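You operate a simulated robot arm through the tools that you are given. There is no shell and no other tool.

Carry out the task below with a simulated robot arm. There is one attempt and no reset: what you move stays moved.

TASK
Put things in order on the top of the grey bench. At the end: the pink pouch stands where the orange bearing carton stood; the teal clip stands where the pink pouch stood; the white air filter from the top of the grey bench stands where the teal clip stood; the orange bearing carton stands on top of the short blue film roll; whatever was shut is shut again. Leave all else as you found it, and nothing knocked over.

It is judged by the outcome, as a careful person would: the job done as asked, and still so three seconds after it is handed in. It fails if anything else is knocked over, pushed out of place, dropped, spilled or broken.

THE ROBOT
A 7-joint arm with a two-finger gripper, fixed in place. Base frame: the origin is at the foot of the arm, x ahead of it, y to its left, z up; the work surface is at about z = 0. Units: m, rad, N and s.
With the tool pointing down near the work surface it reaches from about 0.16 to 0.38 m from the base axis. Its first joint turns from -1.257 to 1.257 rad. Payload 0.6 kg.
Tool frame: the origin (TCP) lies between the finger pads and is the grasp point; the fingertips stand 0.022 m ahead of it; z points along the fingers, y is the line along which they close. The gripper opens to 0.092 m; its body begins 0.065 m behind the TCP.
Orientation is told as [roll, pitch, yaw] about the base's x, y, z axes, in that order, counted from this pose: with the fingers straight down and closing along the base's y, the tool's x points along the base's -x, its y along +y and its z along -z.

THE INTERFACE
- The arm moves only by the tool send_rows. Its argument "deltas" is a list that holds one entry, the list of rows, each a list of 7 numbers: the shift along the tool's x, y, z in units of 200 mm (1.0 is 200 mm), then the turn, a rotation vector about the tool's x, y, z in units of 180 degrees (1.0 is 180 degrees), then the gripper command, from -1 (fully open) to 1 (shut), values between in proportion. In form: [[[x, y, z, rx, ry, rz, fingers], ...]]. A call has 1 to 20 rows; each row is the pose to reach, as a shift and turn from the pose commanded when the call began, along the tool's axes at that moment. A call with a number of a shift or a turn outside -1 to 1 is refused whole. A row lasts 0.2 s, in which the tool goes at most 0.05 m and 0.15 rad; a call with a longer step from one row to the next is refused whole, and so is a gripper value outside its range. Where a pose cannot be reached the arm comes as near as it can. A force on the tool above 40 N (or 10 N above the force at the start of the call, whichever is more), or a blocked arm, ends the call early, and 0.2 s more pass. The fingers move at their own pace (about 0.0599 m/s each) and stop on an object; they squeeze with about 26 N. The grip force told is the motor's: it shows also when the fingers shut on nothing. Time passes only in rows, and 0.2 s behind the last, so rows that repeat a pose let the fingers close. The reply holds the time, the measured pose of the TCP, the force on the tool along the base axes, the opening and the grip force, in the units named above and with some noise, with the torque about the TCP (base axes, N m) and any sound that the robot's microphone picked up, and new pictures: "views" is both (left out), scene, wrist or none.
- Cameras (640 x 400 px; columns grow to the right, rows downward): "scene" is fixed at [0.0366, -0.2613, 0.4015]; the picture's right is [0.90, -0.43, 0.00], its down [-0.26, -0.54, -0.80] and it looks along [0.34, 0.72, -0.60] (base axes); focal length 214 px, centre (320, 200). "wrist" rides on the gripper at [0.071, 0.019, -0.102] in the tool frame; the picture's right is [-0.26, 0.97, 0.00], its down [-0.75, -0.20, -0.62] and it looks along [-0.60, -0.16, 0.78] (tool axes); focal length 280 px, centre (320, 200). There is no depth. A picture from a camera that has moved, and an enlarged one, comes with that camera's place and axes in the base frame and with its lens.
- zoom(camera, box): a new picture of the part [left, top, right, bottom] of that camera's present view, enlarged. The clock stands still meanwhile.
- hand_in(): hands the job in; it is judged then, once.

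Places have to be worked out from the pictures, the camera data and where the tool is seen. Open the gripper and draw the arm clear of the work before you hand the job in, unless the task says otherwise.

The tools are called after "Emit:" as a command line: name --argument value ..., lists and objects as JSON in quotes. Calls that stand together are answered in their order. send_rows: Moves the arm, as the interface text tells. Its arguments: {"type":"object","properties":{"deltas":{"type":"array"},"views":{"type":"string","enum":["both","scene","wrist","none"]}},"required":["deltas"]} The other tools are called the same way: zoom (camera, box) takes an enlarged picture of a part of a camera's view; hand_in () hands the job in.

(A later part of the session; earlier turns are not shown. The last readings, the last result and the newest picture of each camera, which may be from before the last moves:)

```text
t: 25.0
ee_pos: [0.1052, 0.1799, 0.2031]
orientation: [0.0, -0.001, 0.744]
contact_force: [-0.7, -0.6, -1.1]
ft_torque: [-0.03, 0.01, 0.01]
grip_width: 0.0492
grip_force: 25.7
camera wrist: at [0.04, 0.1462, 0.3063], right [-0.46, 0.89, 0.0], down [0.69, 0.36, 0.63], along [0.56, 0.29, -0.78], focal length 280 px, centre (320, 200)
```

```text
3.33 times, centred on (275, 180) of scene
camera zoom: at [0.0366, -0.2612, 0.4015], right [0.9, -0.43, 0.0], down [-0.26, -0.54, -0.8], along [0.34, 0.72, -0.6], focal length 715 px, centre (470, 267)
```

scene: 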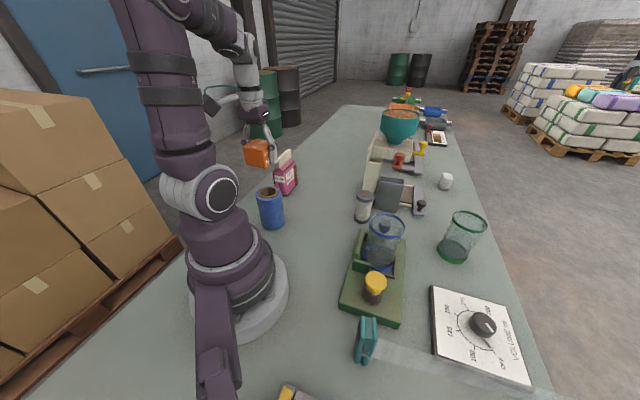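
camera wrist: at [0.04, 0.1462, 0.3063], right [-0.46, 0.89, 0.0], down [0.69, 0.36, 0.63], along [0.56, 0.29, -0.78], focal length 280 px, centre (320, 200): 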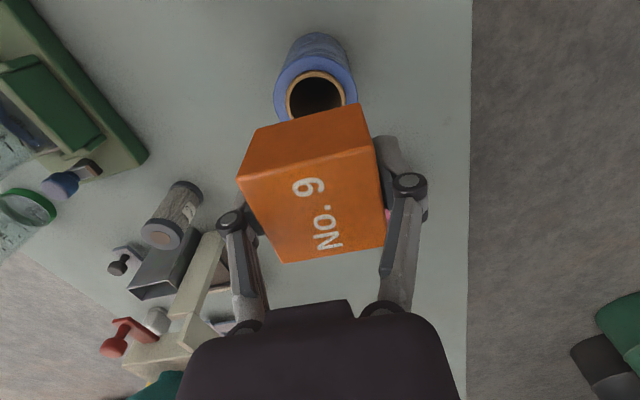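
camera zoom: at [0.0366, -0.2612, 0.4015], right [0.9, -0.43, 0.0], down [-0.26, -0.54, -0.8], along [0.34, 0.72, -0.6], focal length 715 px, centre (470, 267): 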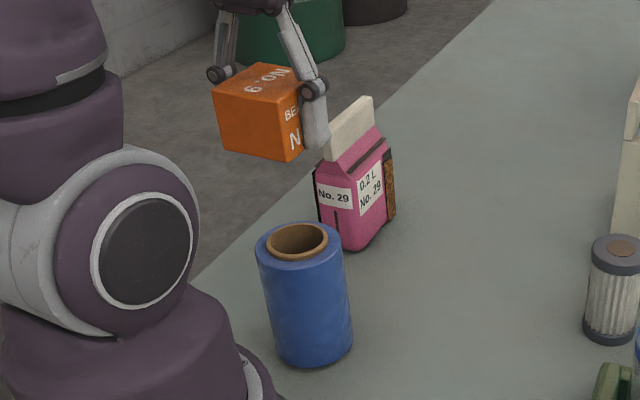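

The carton hangs over the roll; in the wrist view the roll's core is partly visible behind it. I zoom to check the alignment.

Emit:
zoom --camera "wrist" --box '[250, 20, 390, 150]'

```text
3.08 times, centred on (320, 85) of wrist
camera zoom: at [0.04, 0.1462, 0.3063], right [-0.46, 0.89, 0.0], down [0.69, 0.36, 0.63], along [0.56, 0.29, -0.78], focal length 863 px, centre (320, 554)
```

zoom: 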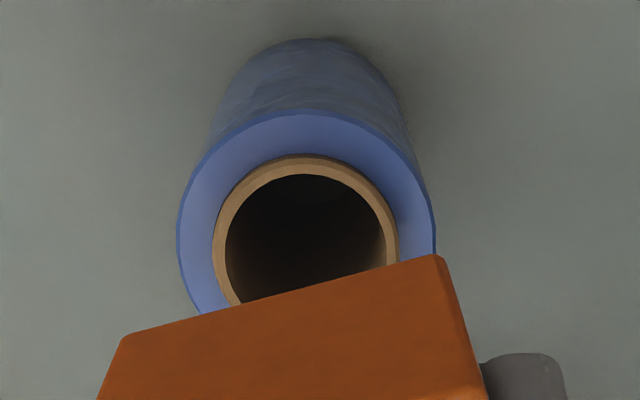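

In the tool frame the roll's core centre sits about 3 mm toward −tool y relative to the carton's centre. I shift by that and lower to just above the core, then check from the scene camera.

Emit:
send_rows --deltas '[[[0, -0.008, 0.04, 0, 0, 0, 1], [0, -0.016, 0.1, 0, 0, 0, 1], [0, -0.016, 0.16, 0, 0, 0, 1], [0, -0.016, 0.22, 0, 0, 0, 1], [0, -0.016, 0.27, 0, 0, 0, 1], [0, -0.016, 0.31, 0, 0, 0, 1], [0, -0.016, 0.34, 0, 0, 0, 1], [0, -0.016, 0.34, 0, 0, 0, 1]]]'

Emit:
zoom --camera "scene" --box '[235, 150, 315, 240]'

Emit:
zoom --camera "wrist" --box '[220, 40, 420, 280]'

```text
t: 26.8
ee_pos: [0.1071, 0.1774, 0.1349]
orientation: [0.0, -0.002, 0.741]
contact_force: [0.5, -0.4, -1.0]
ft_torque: [0.0, -0.02, 0.0]
grip_width: 0.0494
grip_force: 26.1
camera wrist: at [0.0421, 0.1437, 0.2385], right [-0.46, 0.89, 0.0], down [0.69, 0.36, 0.63], along [0.56, 0.29, -0.78], focal length 280 px, centre (320, 200)
```

scene: 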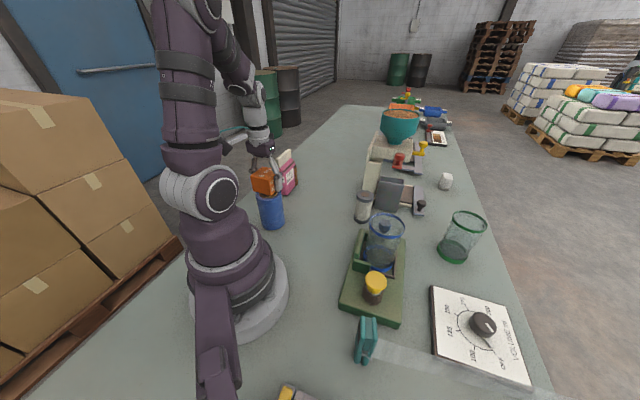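
wrist: 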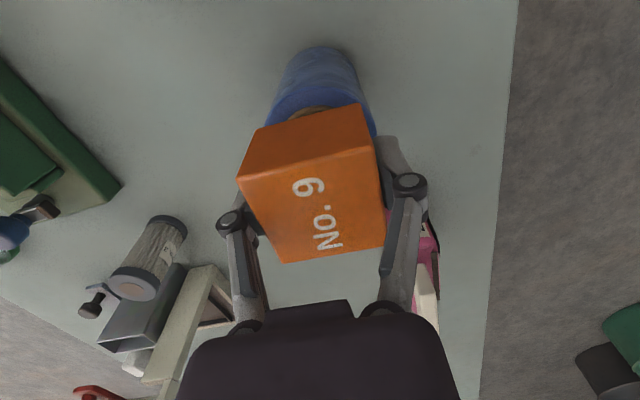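

```text
4.44 times, centred on (275, 195) of scene
camera zoom: at [0.0366, -0.2612, 0.4015], right [0.9, -0.43, 0.0], down [-0.26, -0.54, -0.8], along [0.34, 0.72, -0.6], focal length 953 px, centre (520, 222)
```

zoom: 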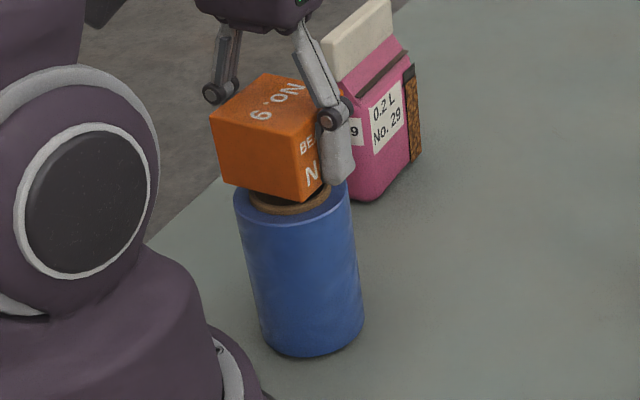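

```text
1.67 times, centred on (320, 160) of wrist
camera zoom: at [0.0421, 0.1437, 0.2385], right [-0.46, 0.89, 0.0], down [0.69, 0.36, 0.63], along [0.56, 0.29, -0.78], focal length 467 px, centre (320, 267)
```

zoom: 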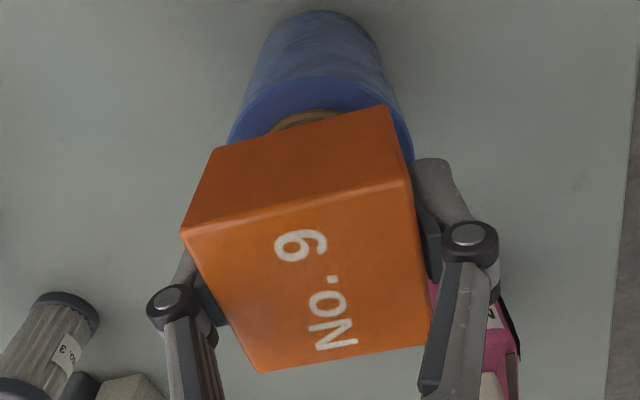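

Alignment looks within a couple of millimetres. I lower in small steps, reading the vertical force for contact with the core.

Emit:
send_rows --deltas '[[[0, 0, 0.01, 0, 0, 0, 1], [0, 0, 0.02, 0, 0, 0, 1], [0, 0, 0.03, 0, 0, 0, 1], [0, 0, 0.03, 0, 0, 0, 1]]]' --views "none"

Emit:
zoom --camera "scene" --box '[245, 165, 295, 215]'

```text
t: 27.8
ee_pos: [0.1074, 0.1773, 0.1299]
orientation: [-0.002, -0.001, 0.74]
contact_force: [-0.1, 0.0, -1.4]
ft_torque: [-0.01, 0.0, -0.02]
grip_width: 0.0494
grip_force: 25.8
```

```text
8.00 times, centred on (270, 190) of scene
camera zoom: at [0.0366, -0.2612, 0.4015], right [0.9, -0.43, 0.0], down [-0.26, -0.54, -0.8], along [0.34, 0.72, -0.6], focal length 1716 px, centre (720, 280)
```

zoom: 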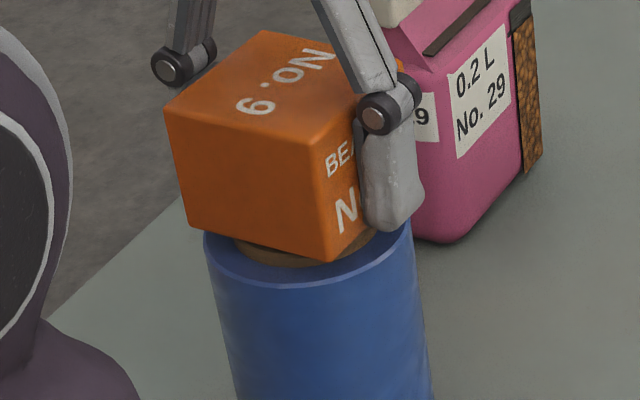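

No contact yet at z = 0.130. I lower another few millimetres.

Emit:
send_rows --deltas '[[[0, 0, 0.006, 0, 0, 0, 1], [0, 0, 0.012, 0, 0, 0, 1], [0, 0, 0.018, 0, 0, 0, 1], [0, 0, 0.018, 0, 0, 0, 1]]]' --views "none"

Emit:
zoom --camera "scene" --box '[245, 165, 295, 215]'

```text
t: 28.8
ee_pos: [0.1086, 0.1775, 0.1265]
orientation: [0.0, -0.002, 0.74]
contact_force: [-1.9, -1.5, 19.1]
ft_torque: [-0.13, 0.12, 0.02]
grip_width: 0.0494
grip_force: 25.8
```

```text
8.00 times, centred on (270, 190) of scene
camera zoom: at [0.0366, -0.2613, 0.4015], right [0.9, -0.43, 0.0], down [-0.26, -0.54, -0.8], along [0.34, 0.72, -0.6], focal length 1716 px, centre (720, 280)
```

zoom: 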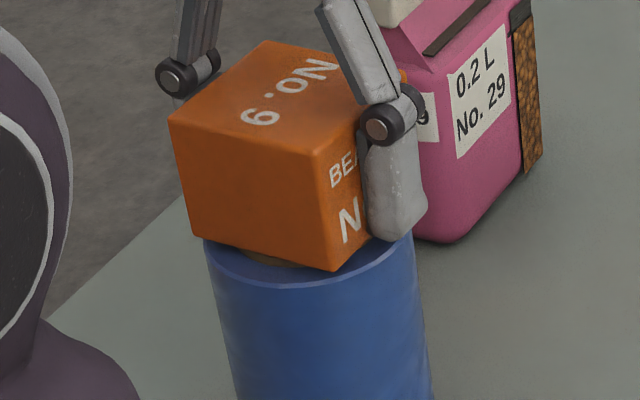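

Contact: 19 N at z = 0.1265, so the carton rests on the core. I back off 1 mm to relieve the push, then open.

Emit:
send_rows --deltas '[[[0, 0, -0.0045, 0, 0, 0, 1], [0, 0, -0.0045, 0, 0, 0, 1], [0, 0, -0.0045, 0, 0, 0, 1]]]' --views "none"

```text
t: 29.6
ee_pos: [0.1083, 0.1775, 0.1256]
orientation: [0.001, -0.003, 0.742]
contact_force: [-0.4, 0.1, -0.8]
ft_torque: [-0.02, 0.01, -0.01]
grip_width: 0.0495
grip_force: 26.0
```

Force is back to about −1 N, so the carton is just touching or within a millimetre. I open the fingers now.

Emit:
send_rows --deltas '[[[0, 0, 0, 0, 0, 0, 0.1], [0, 0, 0, 0, 0, 0, -0.3], [0, 0, 0, 0, 0, 0, -0.7], [0, 0, 0, 0, 0, 0, -0.7], [0, 0, 0, 0, 0, 0, -0.7]]]'

Emit:
zoom --camera "scene" --box '[245, 165, 295, 215]'

```text
t: 30.8
ee_pos: [0.1074, 0.178, 0.1277]
orientation: [0.0, -0.002, 0.741]
contact_force: [0.6, -0.3, 0.2]
ft_torque: [-0.01, -0.03, -0.01]
grip_width: 0.0779
grip_force: 0.1
camera wrist: at [0.0421, 0.1434, 0.2295], right [-0.46, 0.89, 0.0], down [0.69, 0.36, 0.63], along [0.56, 0.29, -0.78], focal length 280 px, centre (320, 200)
```

scene: 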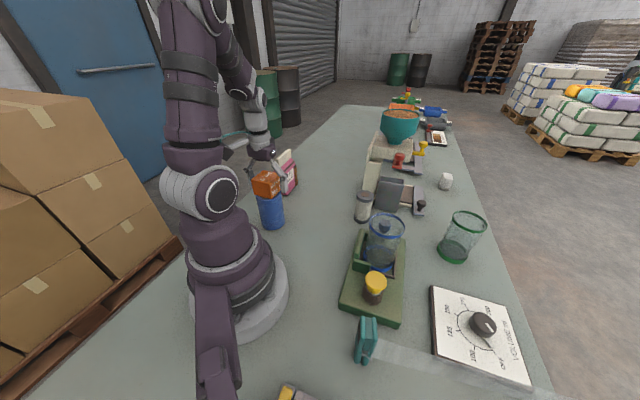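
wrist: 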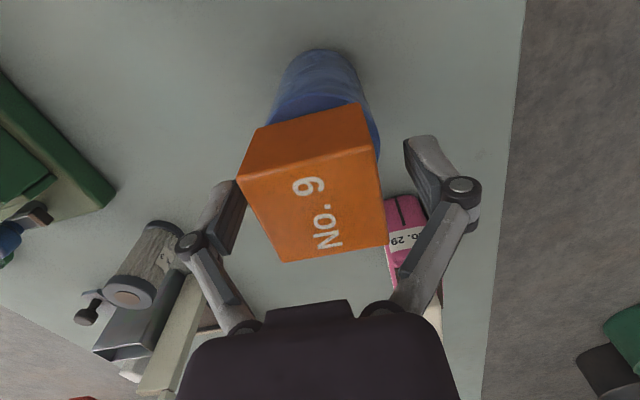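

```text
8.00 times, centred on (270, 190) of scene
camera zoom: at [0.0366, -0.2613, 0.4015], right [0.9, -0.43, 0.0], down [-0.26, -0.54, -0.8], along [0.34, 0.72, -0.6], focal length 1716 px, centre (720, 280)
```

zoom: 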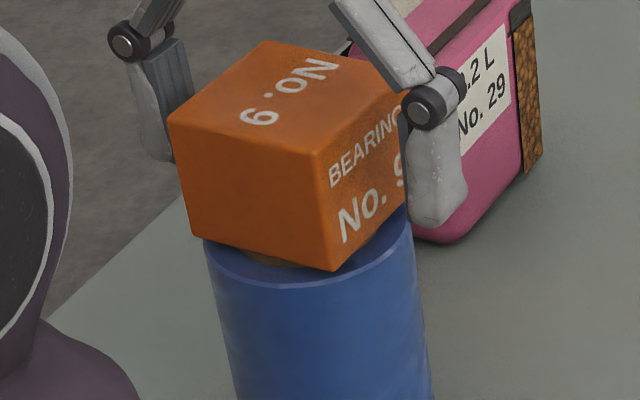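

The carton stands level on the roll. I raise the open gripper straight up, clear of it.

Emit:
send_rows --deltas '[[[0, 0, -0.03, 0, 0, 0, -0.7], [0, 0, -0.1, 0, 0, 0, -0.7], [0, 0, -0.2, 0, 0, 0, -0.7], [0, 0, -0.3, 0, 0, 0, -0.7], [0, 0, -0.42, 0, 0, 0, -0.7], [0, 0, -0.5, 0, 0, 0, -0.7], [0, 0, -0.5, 0, 0, 0, -0.7]]]'

Emit:
zoom --camera "scene" --box '[235, 150, 315, 240]'

Emit:
zoom --camera "wrist" --box '[240, 20, 400, 160]'

```text
t: 32.4
ee_pos: [0.1074, 0.178, 0.226]
orientation: [0.0, -0.002, 0.742]
contact_force: [0.0, -0.8, 0.0]
ft_torque: [-0.03, -0.02, -0.02]
grip_width: 0.0784
grip_force: 0.0
camera wrist: at [0.0419, 0.1442, 0.3301], right [-0.46, 0.89, 0.0], down [0.69, 0.36, 0.63], along [0.56, 0.29, -0.78], focal length 280 px, centre (320, 200)
```

scene: 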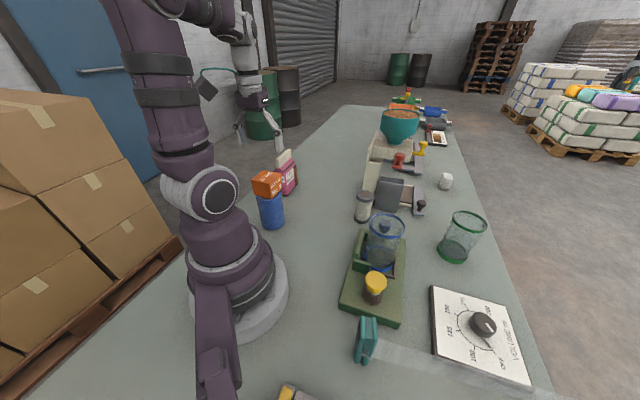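
wrist: 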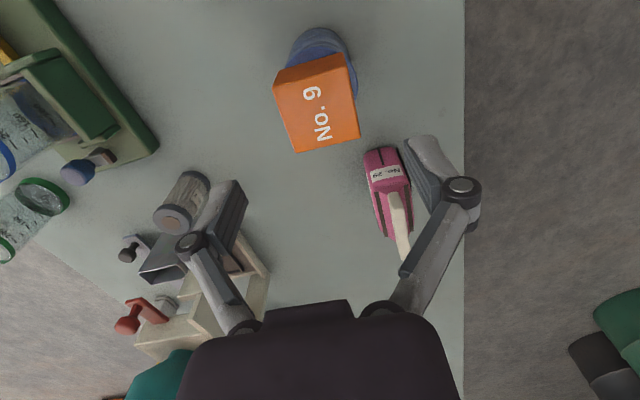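

```text
4.44 times, centred on (275, 195) of scene
camera zoom: at [0.0366, -0.2613, 0.4015], right [0.9, -0.43, 0.0], down [-0.26, -0.54, -0.8], along [0.34, 0.72, -0.6], focal length 953 px, centre (520, 222)
```

zoom: 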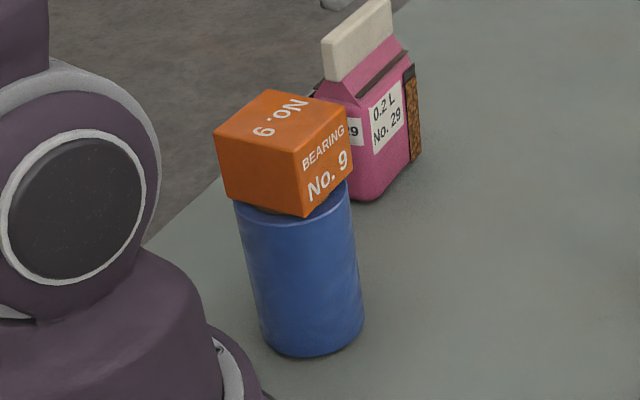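

```text
2.86 times, centred on (320, 90) of wrist
camera zoom: at [0.0419, 0.1442, 0.3301], right [-0.46, 0.89, 0.0], down [0.69, 0.36, 0.63], along [0.56, 0.29, -0.78], focal length 801 px, centre (320, 514)
```

zoom: 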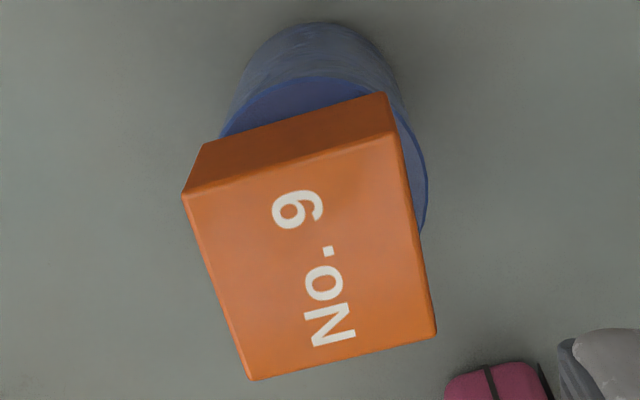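

The carton stands level and centred on the roll. Next the pouch: I move high over it (about (0.19, 0.32)) to measure it.

Emit:
send_rows --deltas '[[[-0.13, 0.04, 0, 0, 0, 0, -0.7], [-0.28, 0.085, 0, 0, 0, 0, -0.7], [-0.43, 0.13, 0, 0, 0, 0, -0.8], [-0.58, 0.18, 0, 0, 0, 0, -1], [-0.7, 0.215, 0, 0, 0, 0, -1], [-0.786, 0.243, 0, 0, 0, 0, -1], [-0.786, 0.243, 0, 0, 0, 0, -1]]]'

Emit:
zoom --camera "wrist" --box '[240, 20, 400, 180]'

Emit:
zoom --camera "scene" --box '[255, 140, 315, 200]'

```text
t: 34.0
ee_pos: [0.1807, 0.3018, 0.2174]
orientation: [0.0, 0.0, 0.742]
contact_force: [-0.4, -0.2, 0.4]
ft_torque: [0.01, -0.02, -0.03]
grip_width: 0.0918
grip_force: 0.1
out of reach, approached as far as the arm can: row 5, 6, 7
camera wrist: at [0.1149, 0.2678, 0.3209], right [-0.46, 0.89, 0.0], down [0.69, 0.36, 0.63], along [0.56, 0.29, -0.78], focal length 280 px, centre (320, 200)
```

scene: 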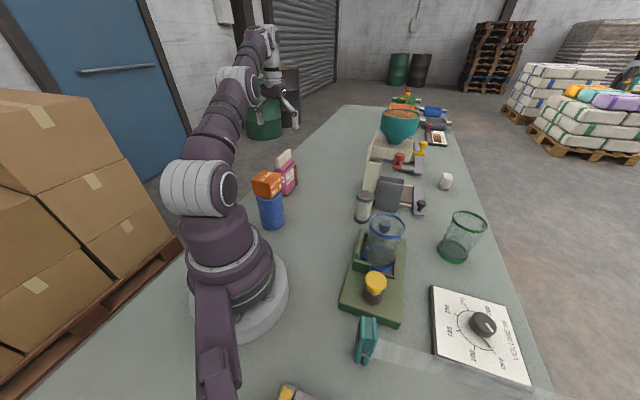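
wrist: 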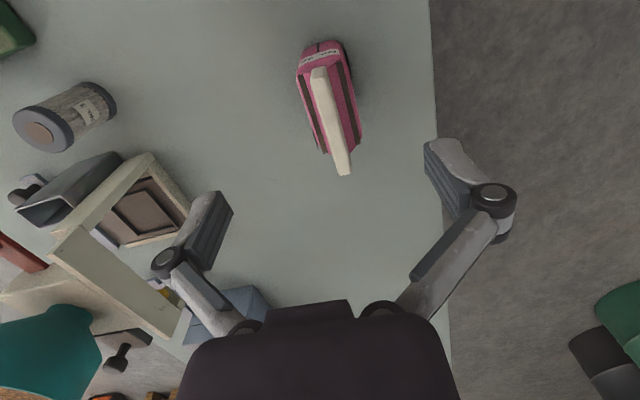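

```text
2.50 times, centred on (320, 100) of wrist
camera zoom: at [0.1149, 0.2678, 0.3209], right [-0.46, 0.89, 0.0], down [0.69, 0.36, 0.63], along [0.56, 0.29, -0.78], focal length 701 px, centre (320, 450)
```

zoom: 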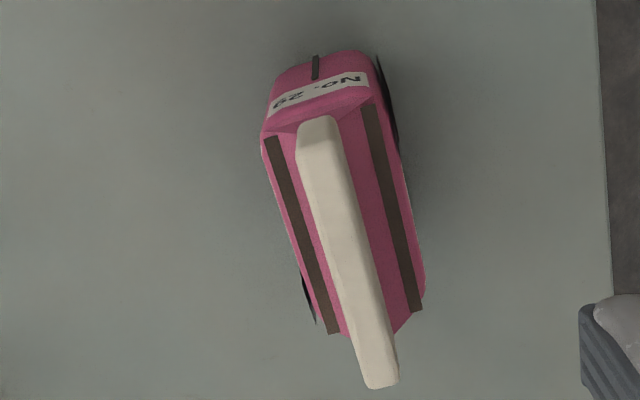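

```text
6.67 times, centred on (285, 170) of scene
camera zoom: at [0.0366, -0.2612, 0.4015], right [0.9, -0.43, 0.0], down [-0.26, -0.54, -0.8], along [0.34, 0.72, -0.6], focal length 1430 px, centre (553, 400)
```

zoom: 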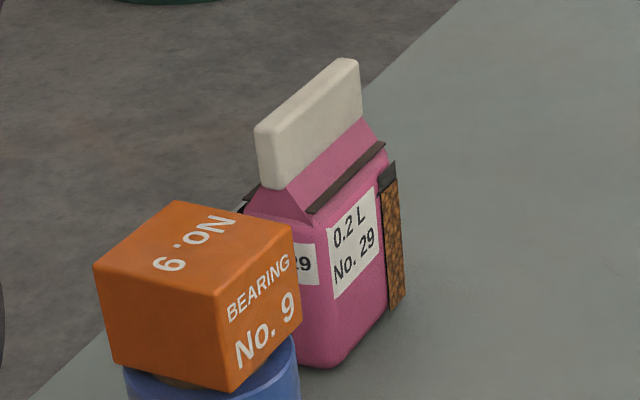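

The pouch's ridge runs at 42.5° with centre about (0.194, 0.320), body about 0.048 thick — the tool's yaw already matches. The hover was beyond reach at that height, so I lower to z ≈ 0.146 (still above the 0.113 top) where reach is longer.

Emit:
send_rows --deltas '[[[0.05, 0, 0.1, 0, 0, 0, -1], [0.05, 0, 0.2, 0, 0, 0, -1], [0.05, 0, 0.3, 0, 0, 0, -1], [0.02, 0, 0.38, 0, 0, 0, -1], [0.02, 0, 0.38, 0, 0, 0, -1]]]'

Emit:
zoom --camera "wrist" --box '[220, 20, 420, 220]'

```text
t: 35.2
ee_pos: [0.1773, 0.2995, 0.1415]
orientation: [-0.001, -0.002, 0.743]
contact_force: [0.6, -0.5, -0.7]
ft_torque: [-0.01, -0.02, 0.0]
grip_width: 0.092
grip_force: 0.1
camera wrist: at [0.1116, 0.2649, 0.2449], right [-0.46, 0.89, 0.0], down [0.69, 0.36, 0.63], along [0.56, 0.29, -0.78], focal length 280 px, centre (320, 200)
```

scene: 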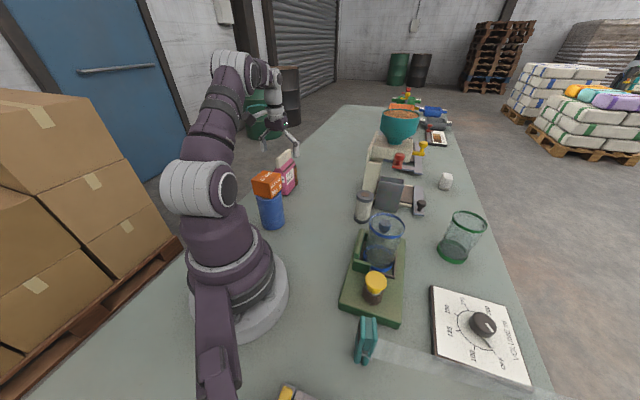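
wrist: 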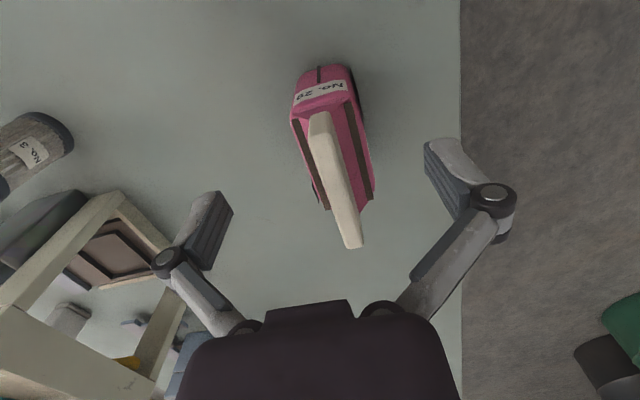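

```text
2.00 times, centred on (320, 120) of wrist
camera zoom: at [0.1116, 0.2649, 0.2449], right [-0.46, 0.89, 0.0], down [0.69, 0.36, 0.63], along [0.56, 0.29, -0.78], focal length 561 px, centre (320, 360)
```

zoom: 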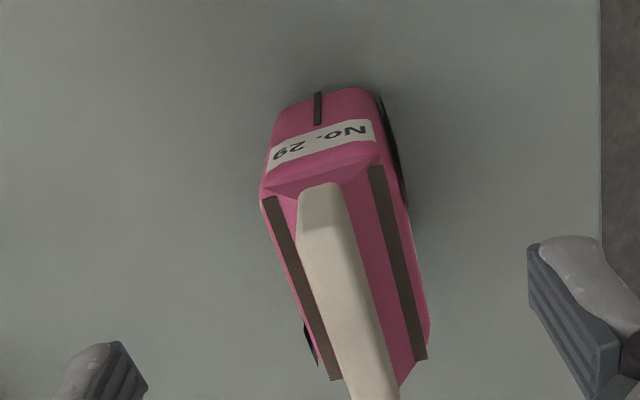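

The pouch centre lies at tool offset (−0.026, +0.005), i.e. (0.193, 0.3206), radius 0.374. I move over it at the present height, then check before descending.

Emit:
send_rows --deltas '[[[-0.06, 0.012, 0, 0, 0, 0, -1], [-0.1, 0.024, 0, 0, 0, 0, -1], [-0.13, 0.024, 0.02, 0, 0, 0, -1], [-0.13, 0.024, 0.05, 0, 0, 0, -1], [-0.13, 0.024, 0.05, 0, 0, 0, -1]]]'

Emit:
zoom --camera "wrist" --box '[200, 40, 480, 300]'

Emit:
zoom --camera "scene" --box '[245, 110, 325, 200]'

```text
t: 36.4
ee_pos: [0.1928, 0.3196, 0.1321]
orientation: [0.0, -0.002, 0.741]
contact_force: [-0.2, 0.2, 0.2]
ft_torque: [0.01, -0.01, -0.02]
grip_width: 0.092
grip_force: 0.0
camera wrist: at [0.1278, 0.2858, 0.2349], right [-0.46, 0.89, 0.0], down [0.69, 0.36, 0.63], along [0.56, 0.29, -0.78], focal length 280 px, centre (320, 200)
```

scene: 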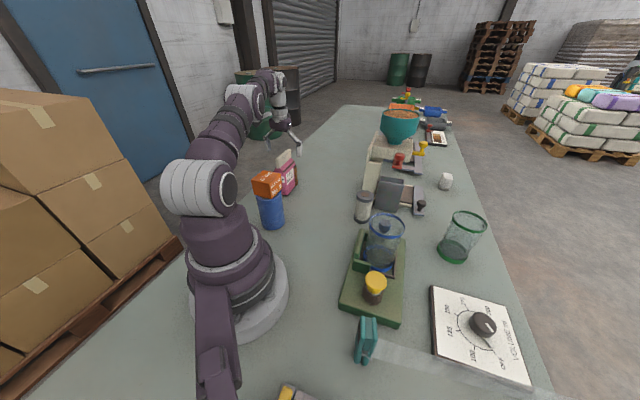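
wrist: 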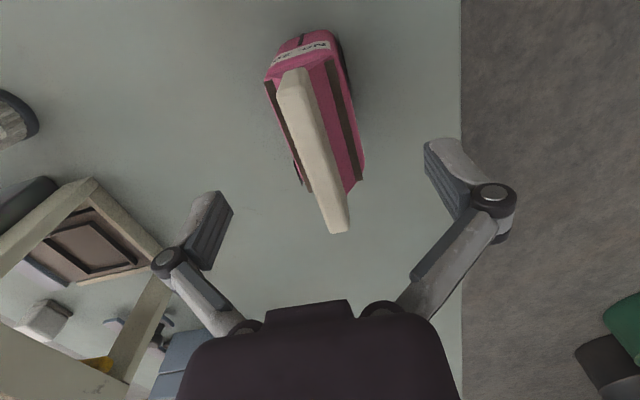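

```text
1.54 times, centred on (340, 170) of wrist
camera zoom: at [0.1278, 0.2858, 0.2349], right [-0.46, 0.89, 0.0], down [0.69, 0.36, 0.63], along [0.56, 0.29, -0.78], focal length 431 px, centre (289, 246)
```

zoom: 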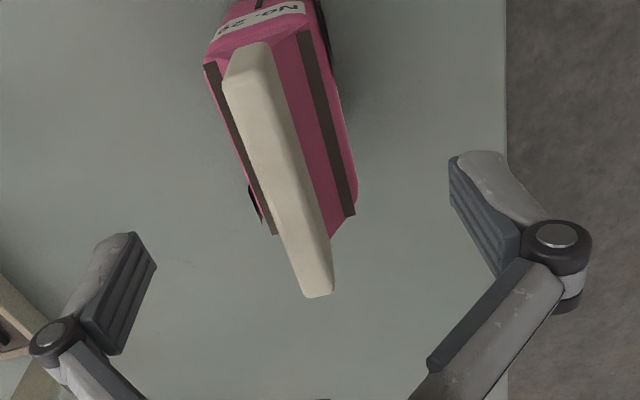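

```text
4.44 times, centred on (285, 155) of scene
camera zoom: at [0.0366, -0.2612, 0.4015], right [0.9, -0.43, 0.0], down [-0.26, -0.54, -0.8], along [0.34, 0.72, -0.6], focal length 953 px, centre (476, 400)
```

zoom: 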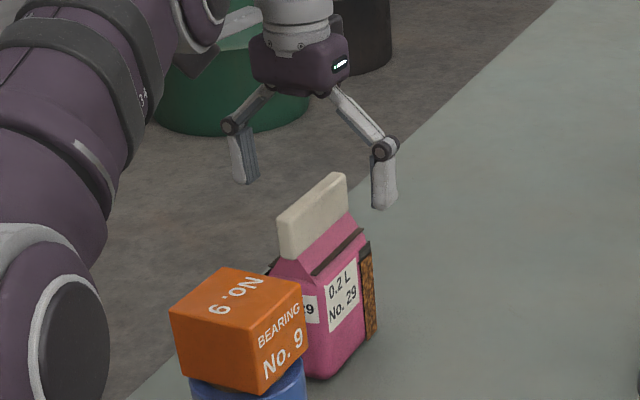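

The ridge is now centred under the TCP (offset under 1 mm) and parallel to the finger planes. I descend to z ≈ 0.057 with the fingers fully open.

Emit:
send_rows --deltas '[[[0, 0.002, 0.07, 0, 0, 0, -1], [0, 0.002, 0.15, 0, 0, 0, -1], [0, 0.002, 0.23, 0, 0, 0, -1], [0, 0.002, 0.3, 0, 0, 0, -1], [0, 0.002, 0.35, 0, 0, 0, -1], [0, 0.002, 0.375, 0, 0, 0, -1], [0, 0.002, 0.375, 0, 0, 0, -1]]]'

Emit:
zoom --camera "scene" --box '[245, 110, 325, 200]'

```text
t: 37.8
ee_pos: [0.1949, 0.3215, 0.0623]
orientation: [0.003, -0.009, 0.74]
contact_force: [-4.0, -5.6, 18.0]
ft_torque: [0.21, -0.17, -0.01]
grip_width: 0.0924
grip_force: 0.2
stopped in row 6: the force on the tool passed its limit at 56 N (the readings are from after the stop); the commanded pose is now the measured one
camera wrist: at [0.128, 0.287, 0.1648], right [-0.46, 0.89, 0.01], down [0.69, 0.35, 0.63], along [0.56, 0.29, -0.78], focal length 280 px, centre (320, 200)
```

scene: 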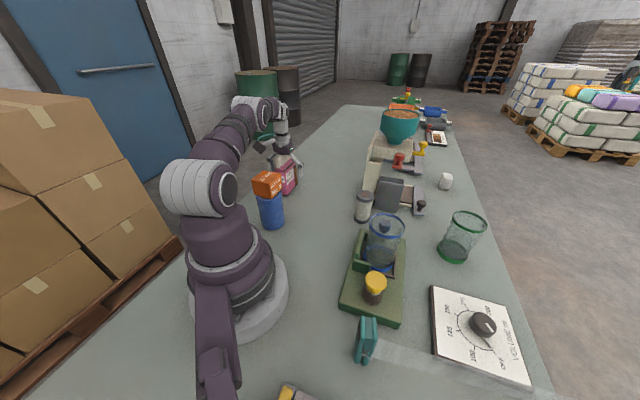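
wrist: 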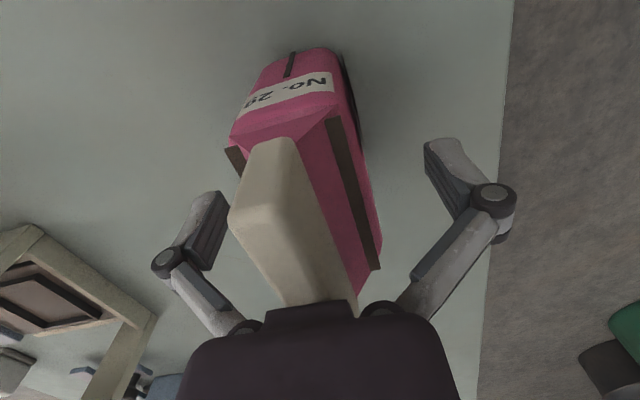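

```text
4.44 times, centred on (285, 155) of scene
camera zoom: at [0.0366, -0.2613, 0.4014], right [0.9, -0.43, 0.0], down [-0.26, -0.54, -0.8], along [0.34, 0.72, -0.6], focal length 953 px, centre (476, 400)
```

zoom: 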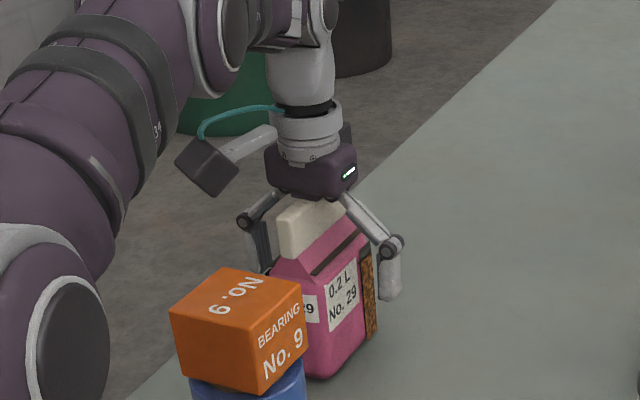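

The palm touched the ridge top (pouch is about 0.12 tall), so I raise 9 mm right away to relieve it and check the pouch.

Emit:
send_rows --deltas '[[[0, 0, -0.03, 0, 0, 0, -1], [0, 0, -0.045, 0, 0, 0, -1], [0, 0, -0.045, 0, 0, 0, -1]]]'

Emit:
zoom --camera "scene" --box '[245, 110, 325, 200]'

Emit:
zoom --camera "wrist" --box '[180, 30, 480, 330]'

```text
t: 38.5
ee_pos: [0.1943, 0.3208, 0.0714]
orientation: [0.002, -0.006, 0.739]
contact_force: [0.2, 0.2, 0.1]
ft_torque: [-0.03, -0.02, 0.01]
grip_width: 0.0916
grip_force: 0.0
camera wrist: at [0.1281, 0.2865, 0.1735], right [-0.46, 0.89, 0.0], down [0.69, 0.35, 0.63], along [0.56, 0.29, -0.78], focal length 280 px, centre (320, 200)
```

scene: 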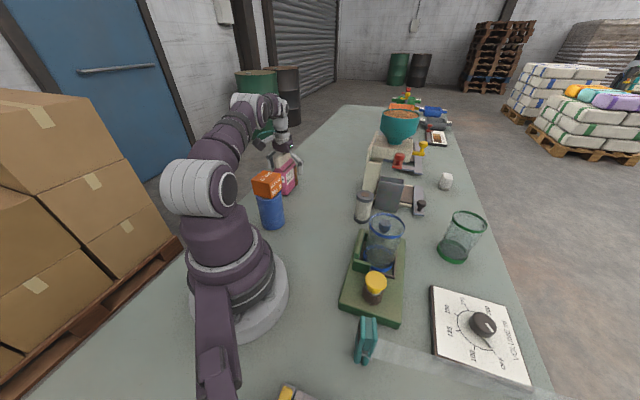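
wrist: 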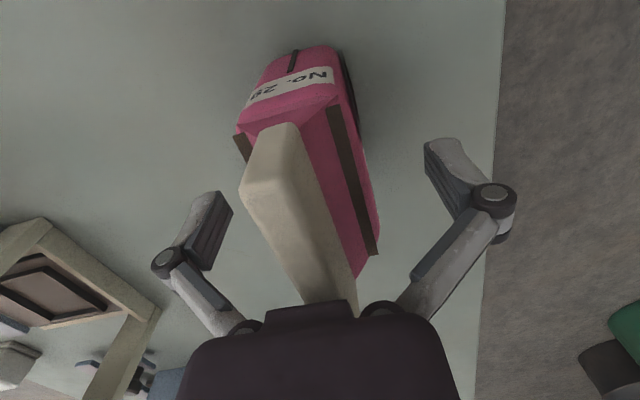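

```text
4.44 times, centred on (285, 155) of scene
camera zoom: at [0.0366, -0.2612, 0.4015], right [0.9, -0.43, 0.0], down [-0.26, -0.54, -0.8], along [0.34, 0.72, -0.6], focal length 953 px, centre (476, 400)
```

zoom: 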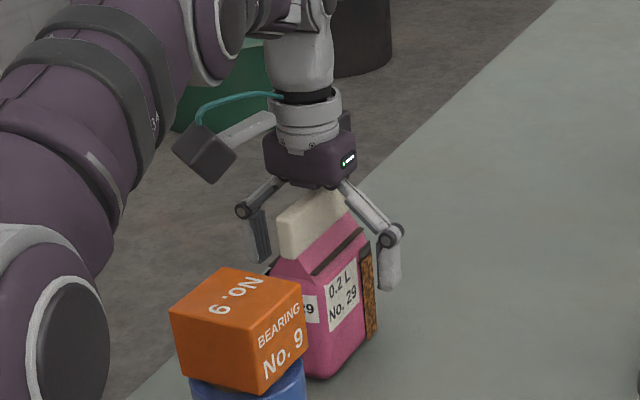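

```text
1.33 times, centred on (330, 180) of wrist
camera zoom: at [0.1281, 0.2865, 0.1735], right [-0.46, 0.89, 0.0], down [0.69, 0.35, 0.63], along [0.56, 0.29, -0.78], focal length 374 px, centre (307, 227)
```

zoom: 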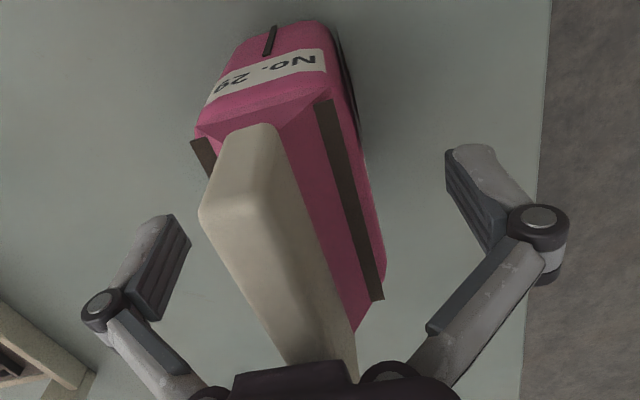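

The pouch is undisturbed, and its vertical sides reach to about z = 0.085, so pads at TCP z = 0.071 bear on the flat body. I close the fingers.

Emit:
send_rows --deltas '[[[0, 0, 0, 0, 0, 0, -0.4], [0, 0, 0, 0, 0, 0, -0.1], [0, 0, 0, 0, 0, 0, 0.2], [0, 0, 0, 0, 0, 0, 0.6], [0, 0, 0, 0, 0, 0, 1], [0, 0, 0, 0, 0, 0, 1]]]'

Emit:
zoom --camera "scene" --box '[245, 110, 325, 200]'

```text
t: 40.0
ee_pos: [0.1938, 0.3224, 0.0712]
orientation: [0.004, -0.009, 0.739]
contact_force: [-0.5, -1.0, 3.0]
ft_torque: [-0.03, 0.06, 0.07]
grip_width: 0.043
grip_force: 25.9
camera wrist: at [0.1281, 0.2865, 0.1735], right [-0.46, 0.89, 0.0], down [0.69, 0.35, 0.63], along [0.56, 0.29, -0.78], focal length 280 px, centre (320, 200)
```

scene: 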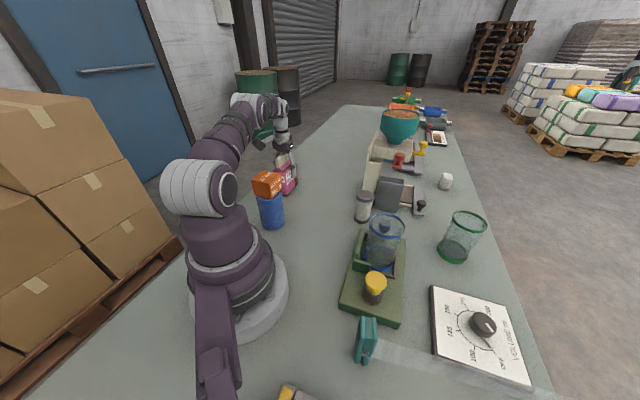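
wrist: 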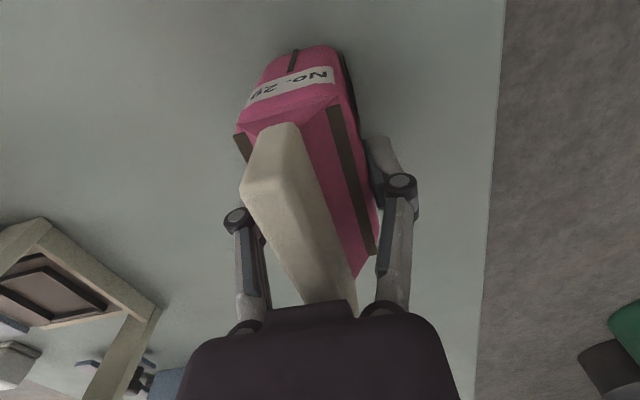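

```text
4.44 times, centred on (285, 155) of scene
camera zoom: at [0.0366, -0.2613, 0.4015], right [0.9, -0.43, 0.0], down [-0.26, -0.54, -0.8], along [0.34, 0.72, -0.6], focal length 953 px, centre (476, 400)
```

zoom: 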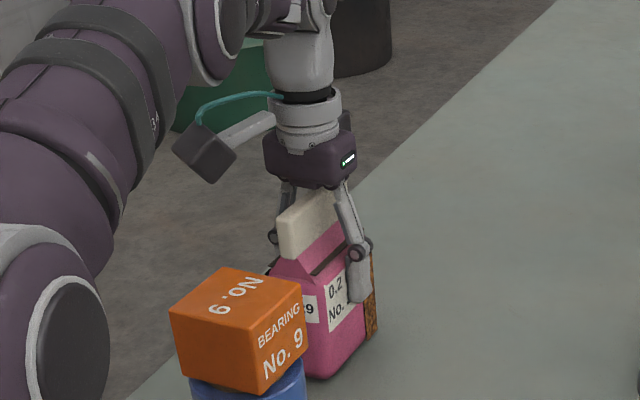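

Gripped at 0.043 width, 26 N, pouch still upright. I lift slowly by about 2.5 cm and check for slip.

Emit:
send_rows --deltas '[[[0, 0, -0.01, 0, 0, 0, 1], [0, 0, -0.02, 0, 0, 0, 1], [0, 0, -0.035, 0, 0, 0, 1], [0, 0, -0.055, 0, 0, 0, 1], [0, 0, -0.075, 0, 0, 0, 1], [0, 0, -0.095, 0, 0, 0, 1], [0, 0, -0.115, 0, 0, 0, 1], [0, 0, -0.125, 0, 0, 0, 1], [0, 0, -0.125, 0, 0, 0, 1]]]'

Emit:
zoom --camera "scene" --box '[245, 110, 325, 200]'

```text
t: 42.0
ee_pos: [0.1932, 0.3211, 0.096]
orientation: [0.005, -0.006, 0.74]
contact_force: [-0.2, 0.0, -0.6]
ft_torque: [-0.02, 0.0, 0.01]
grip_width: 0.043
grip_force: 25.9
camera wrist: at [0.1277, 0.2864, 0.1984], right [-0.46, 0.89, 0.0], down [0.69, 0.35, 0.63], along [0.56, 0.29, -0.78], focal length 280 px, centre (320, 200)
```

scene: 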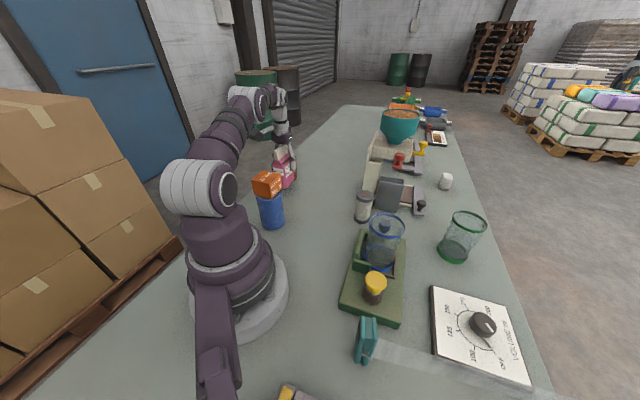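
wrist: 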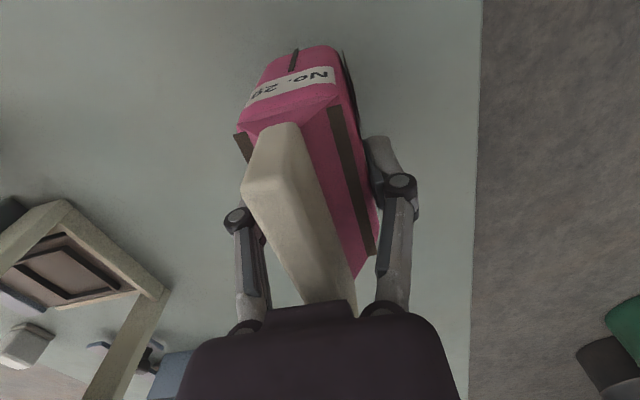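

```text
4.44 times, centred on (285, 155) of scene
camera zoom: at [0.0366, -0.2612, 0.4015], right [0.9, -0.43, 0.0], down [-0.26, -0.54, -0.8], along [0.34, 0.72, -0.6], focal length 953 px, centre (476, 400)
```

zoom: 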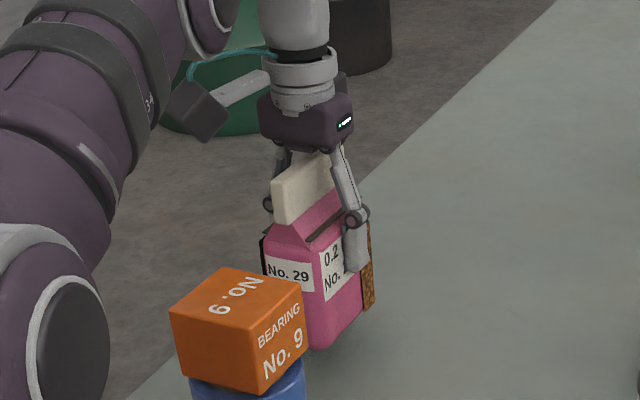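

The pouch hangs cleanly with its base about 2.5 cm up. I carry it slowly across to the carton's old place (0.2465, 0.177).

Emit:
send_rows --deltas '[[[0.015, -0.036, 0, 0, 0, 0, 1], [0.045, -0.11, 0, 0, 0, 0, 1], [0.08, -0.196, 0, 0, 0, 0, 1], [0.115, -0.282, 0, 0, 0, 0, 1], [0.15, -0.368, 0, 0, 0, 0, 1], [0.185, -0.454, 0, 0, 0, 0, 1], [0.22, -0.54, 0, 0, 0, 0, 1], [0.25, -0.613, 0, 0, 0, 0, 1], [0.275, -0.675, 0, 0, 0, 0, 1], [0.287, -0.705, 0, 0, 0, 0, 1], [0.29, -0.711, 0, 0, 0, 0, 1], [0.29, -0.711, 0, 0, 0, 0, 1]]]'

Emit:
zoom --camera "scene" --box '[270, 120, 370, 230]'

```text
t: 44.5
ee_pos: [0.2466, 0.1771, 0.0944]
orientation: [0.002, -0.008, 0.74]
contact_force: [-0.4, 0.2, 0.1]
ft_torque: [0.04, 0.0, 0.03]
grip_width: 0.0429
grip_force: 25.9
camera wrist: at [0.1807, 0.1427, 0.1975], right [-0.46, 0.89, 0.0], down [0.69, 0.35, 0.63], along [0.56, 0.29, -0.78], focal length 280 px, centre (320, 200)
```

scene: 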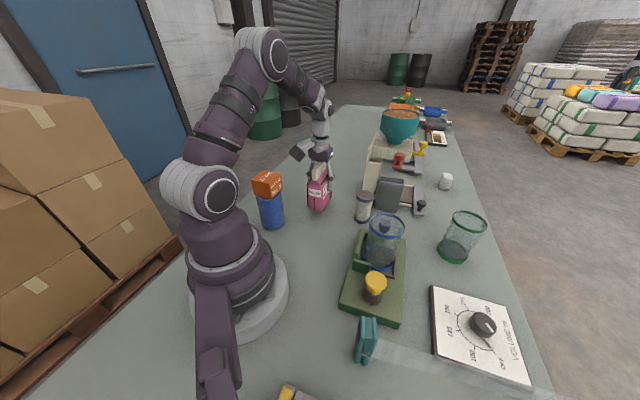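
wrist: 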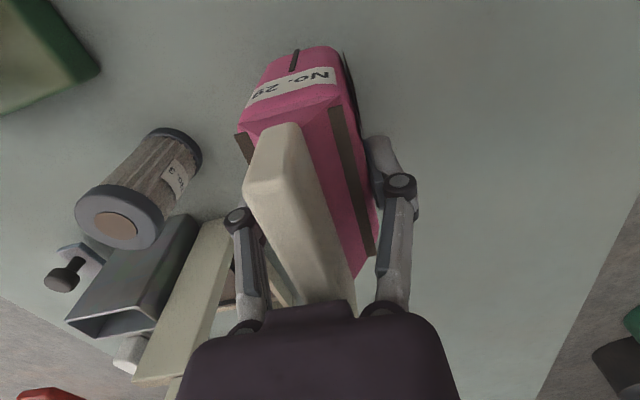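

```text
3.64 times, centred on (320, 175) of scene
camera zoom: at [0.0366, -0.2613, 0.4015], right [0.9, -0.43, 0.0], down [-0.26, -0.54, -0.8], along [0.34, 0.72, -0.6], focal length 780 px, centre (320, 291)
```

zoom: 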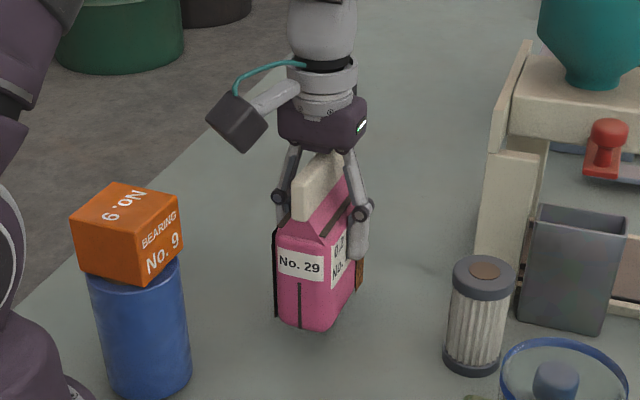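

The pouch is over the carton's old spot. I lower it slowly towards the bench.

Emit:
send_rows --deltas '[[[0, 0, 0.02, 0, 0, 0, 1], [0, 0, 0.045, 0, 0, 0, 1], [0, 0, 0.07, 0, 0, 0, 1], [0, 0, 0.09, 0, 0, 0, 1], [0, 0, 0.105, 0, 0, 0, 1], [0, 0, 0.115, 0, 0, 0, 1], [0, 0, 0.115, 0, 0, 0, 1]]]' --views "scene"

```text
t: 46.1
ee_pos: [0.2473, 0.1768, 0.0711]
orientation: [0.003, -0.007, 0.739]
contact_force: [-0.7, -0.4, 0.5]
ft_torque: [-0.02, 0.01, -0.01]
grip_width: 0.043
grip_force: 26.3
```

scene: 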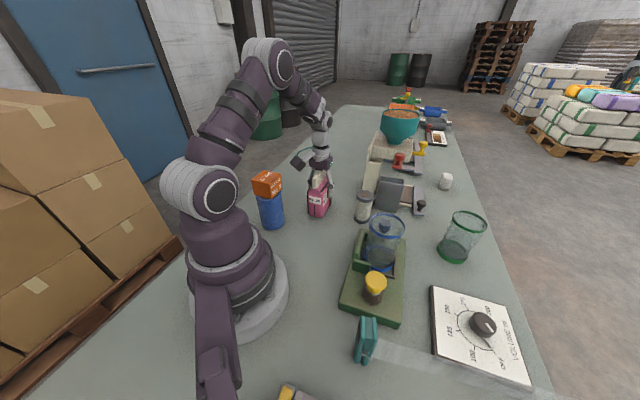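

Still no contact force; I go down in sub‑millimetre steps to feel the bench.

Emit:
send_rows --deltas '[[[0, 0, 0.004, 0, 0, 0, 1], [0, 0, 0.008, 0, 0, 0, 1], [0, 0, 0.011, 0, 0, 0, 1], [0, 0, 0.011, 0, 0, 0, 1]]]' --views "none"

```text
t: 47.1
ee_pos: [0.2463, 0.1778, 0.0689]
orientation: [0.002, -0.009, 0.74]
contact_force: [0.1, -2.3, 20.5]
ft_torque: [-0.01, 0.02, 0.02]
grip_width: 0.0431
grip_force: 25.7
```

Contact (20 N) – the pouch is on the bench. I ease off 0.8 mm, then open.

Emit:
send_rows --deltas '[[[0, 0, -0.004, 0, 0, 0, 1], [0, 0, -0.004, 0, 0, 0, 1], [0, 0, -0.004, 0, 0, 0, 0.4], [0, 0, -0.004, 0, 0, 0, 0.0], [0, 0, -0.004, 0, 0, 0, -0.4], [0, 0, -0.004, 0, 0, 0, -0.7], [0, 0, -0.004, 0, 0, 0, -0.7]]]'

Emit:
zoom --camera "scene" --box '[270, 120, 370, 230]'

```text
t: 48.8
ee_pos: [0.2477, 0.1778, 0.0708]
orientation: [0.004, -0.007, 0.742]
contact_force: [-0.7, 0.6, -0.5]
ft_torque: [-0.03, 0.02, -0.03]
grip_width: 0.0783
grip_force: 0.0
camera wrist: at [0.1811, 0.1427, 0.1731], right [-0.46, 0.89, 0.0], down [0.69, 0.35, 0.63], along [0.56, 0.29, -0.78], focal length 280 px, centre (320, 200)
```

scene: 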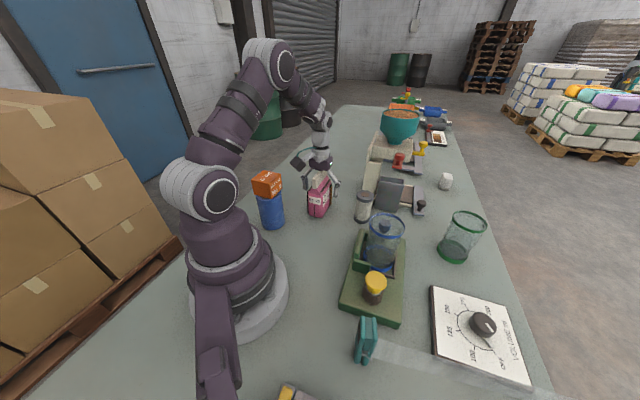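
wrist: 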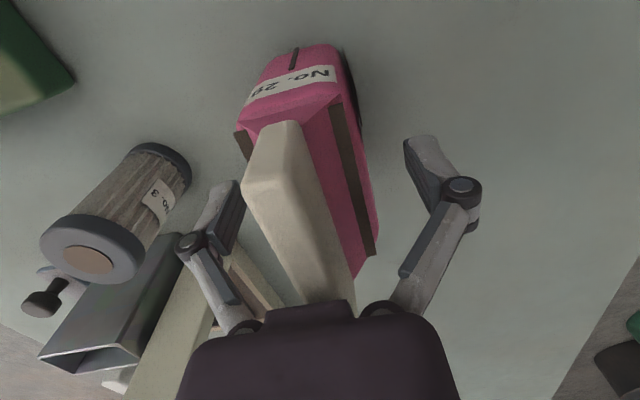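

```text
3.64 times, centred on (320, 175) of scene
camera zoom: at [0.0366, -0.2613, 0.4015], right [0.9, -0.43, 0.0], down [-0.26, -0.54, -0.8], along [0.34, 0.72, -0.6], focal length 780 px, centre (320, 291)
```

zoom: 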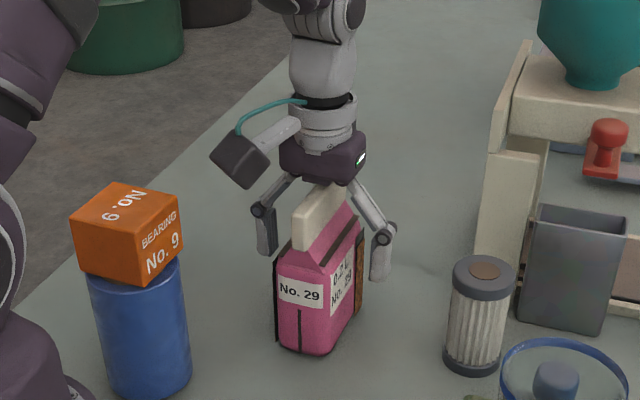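

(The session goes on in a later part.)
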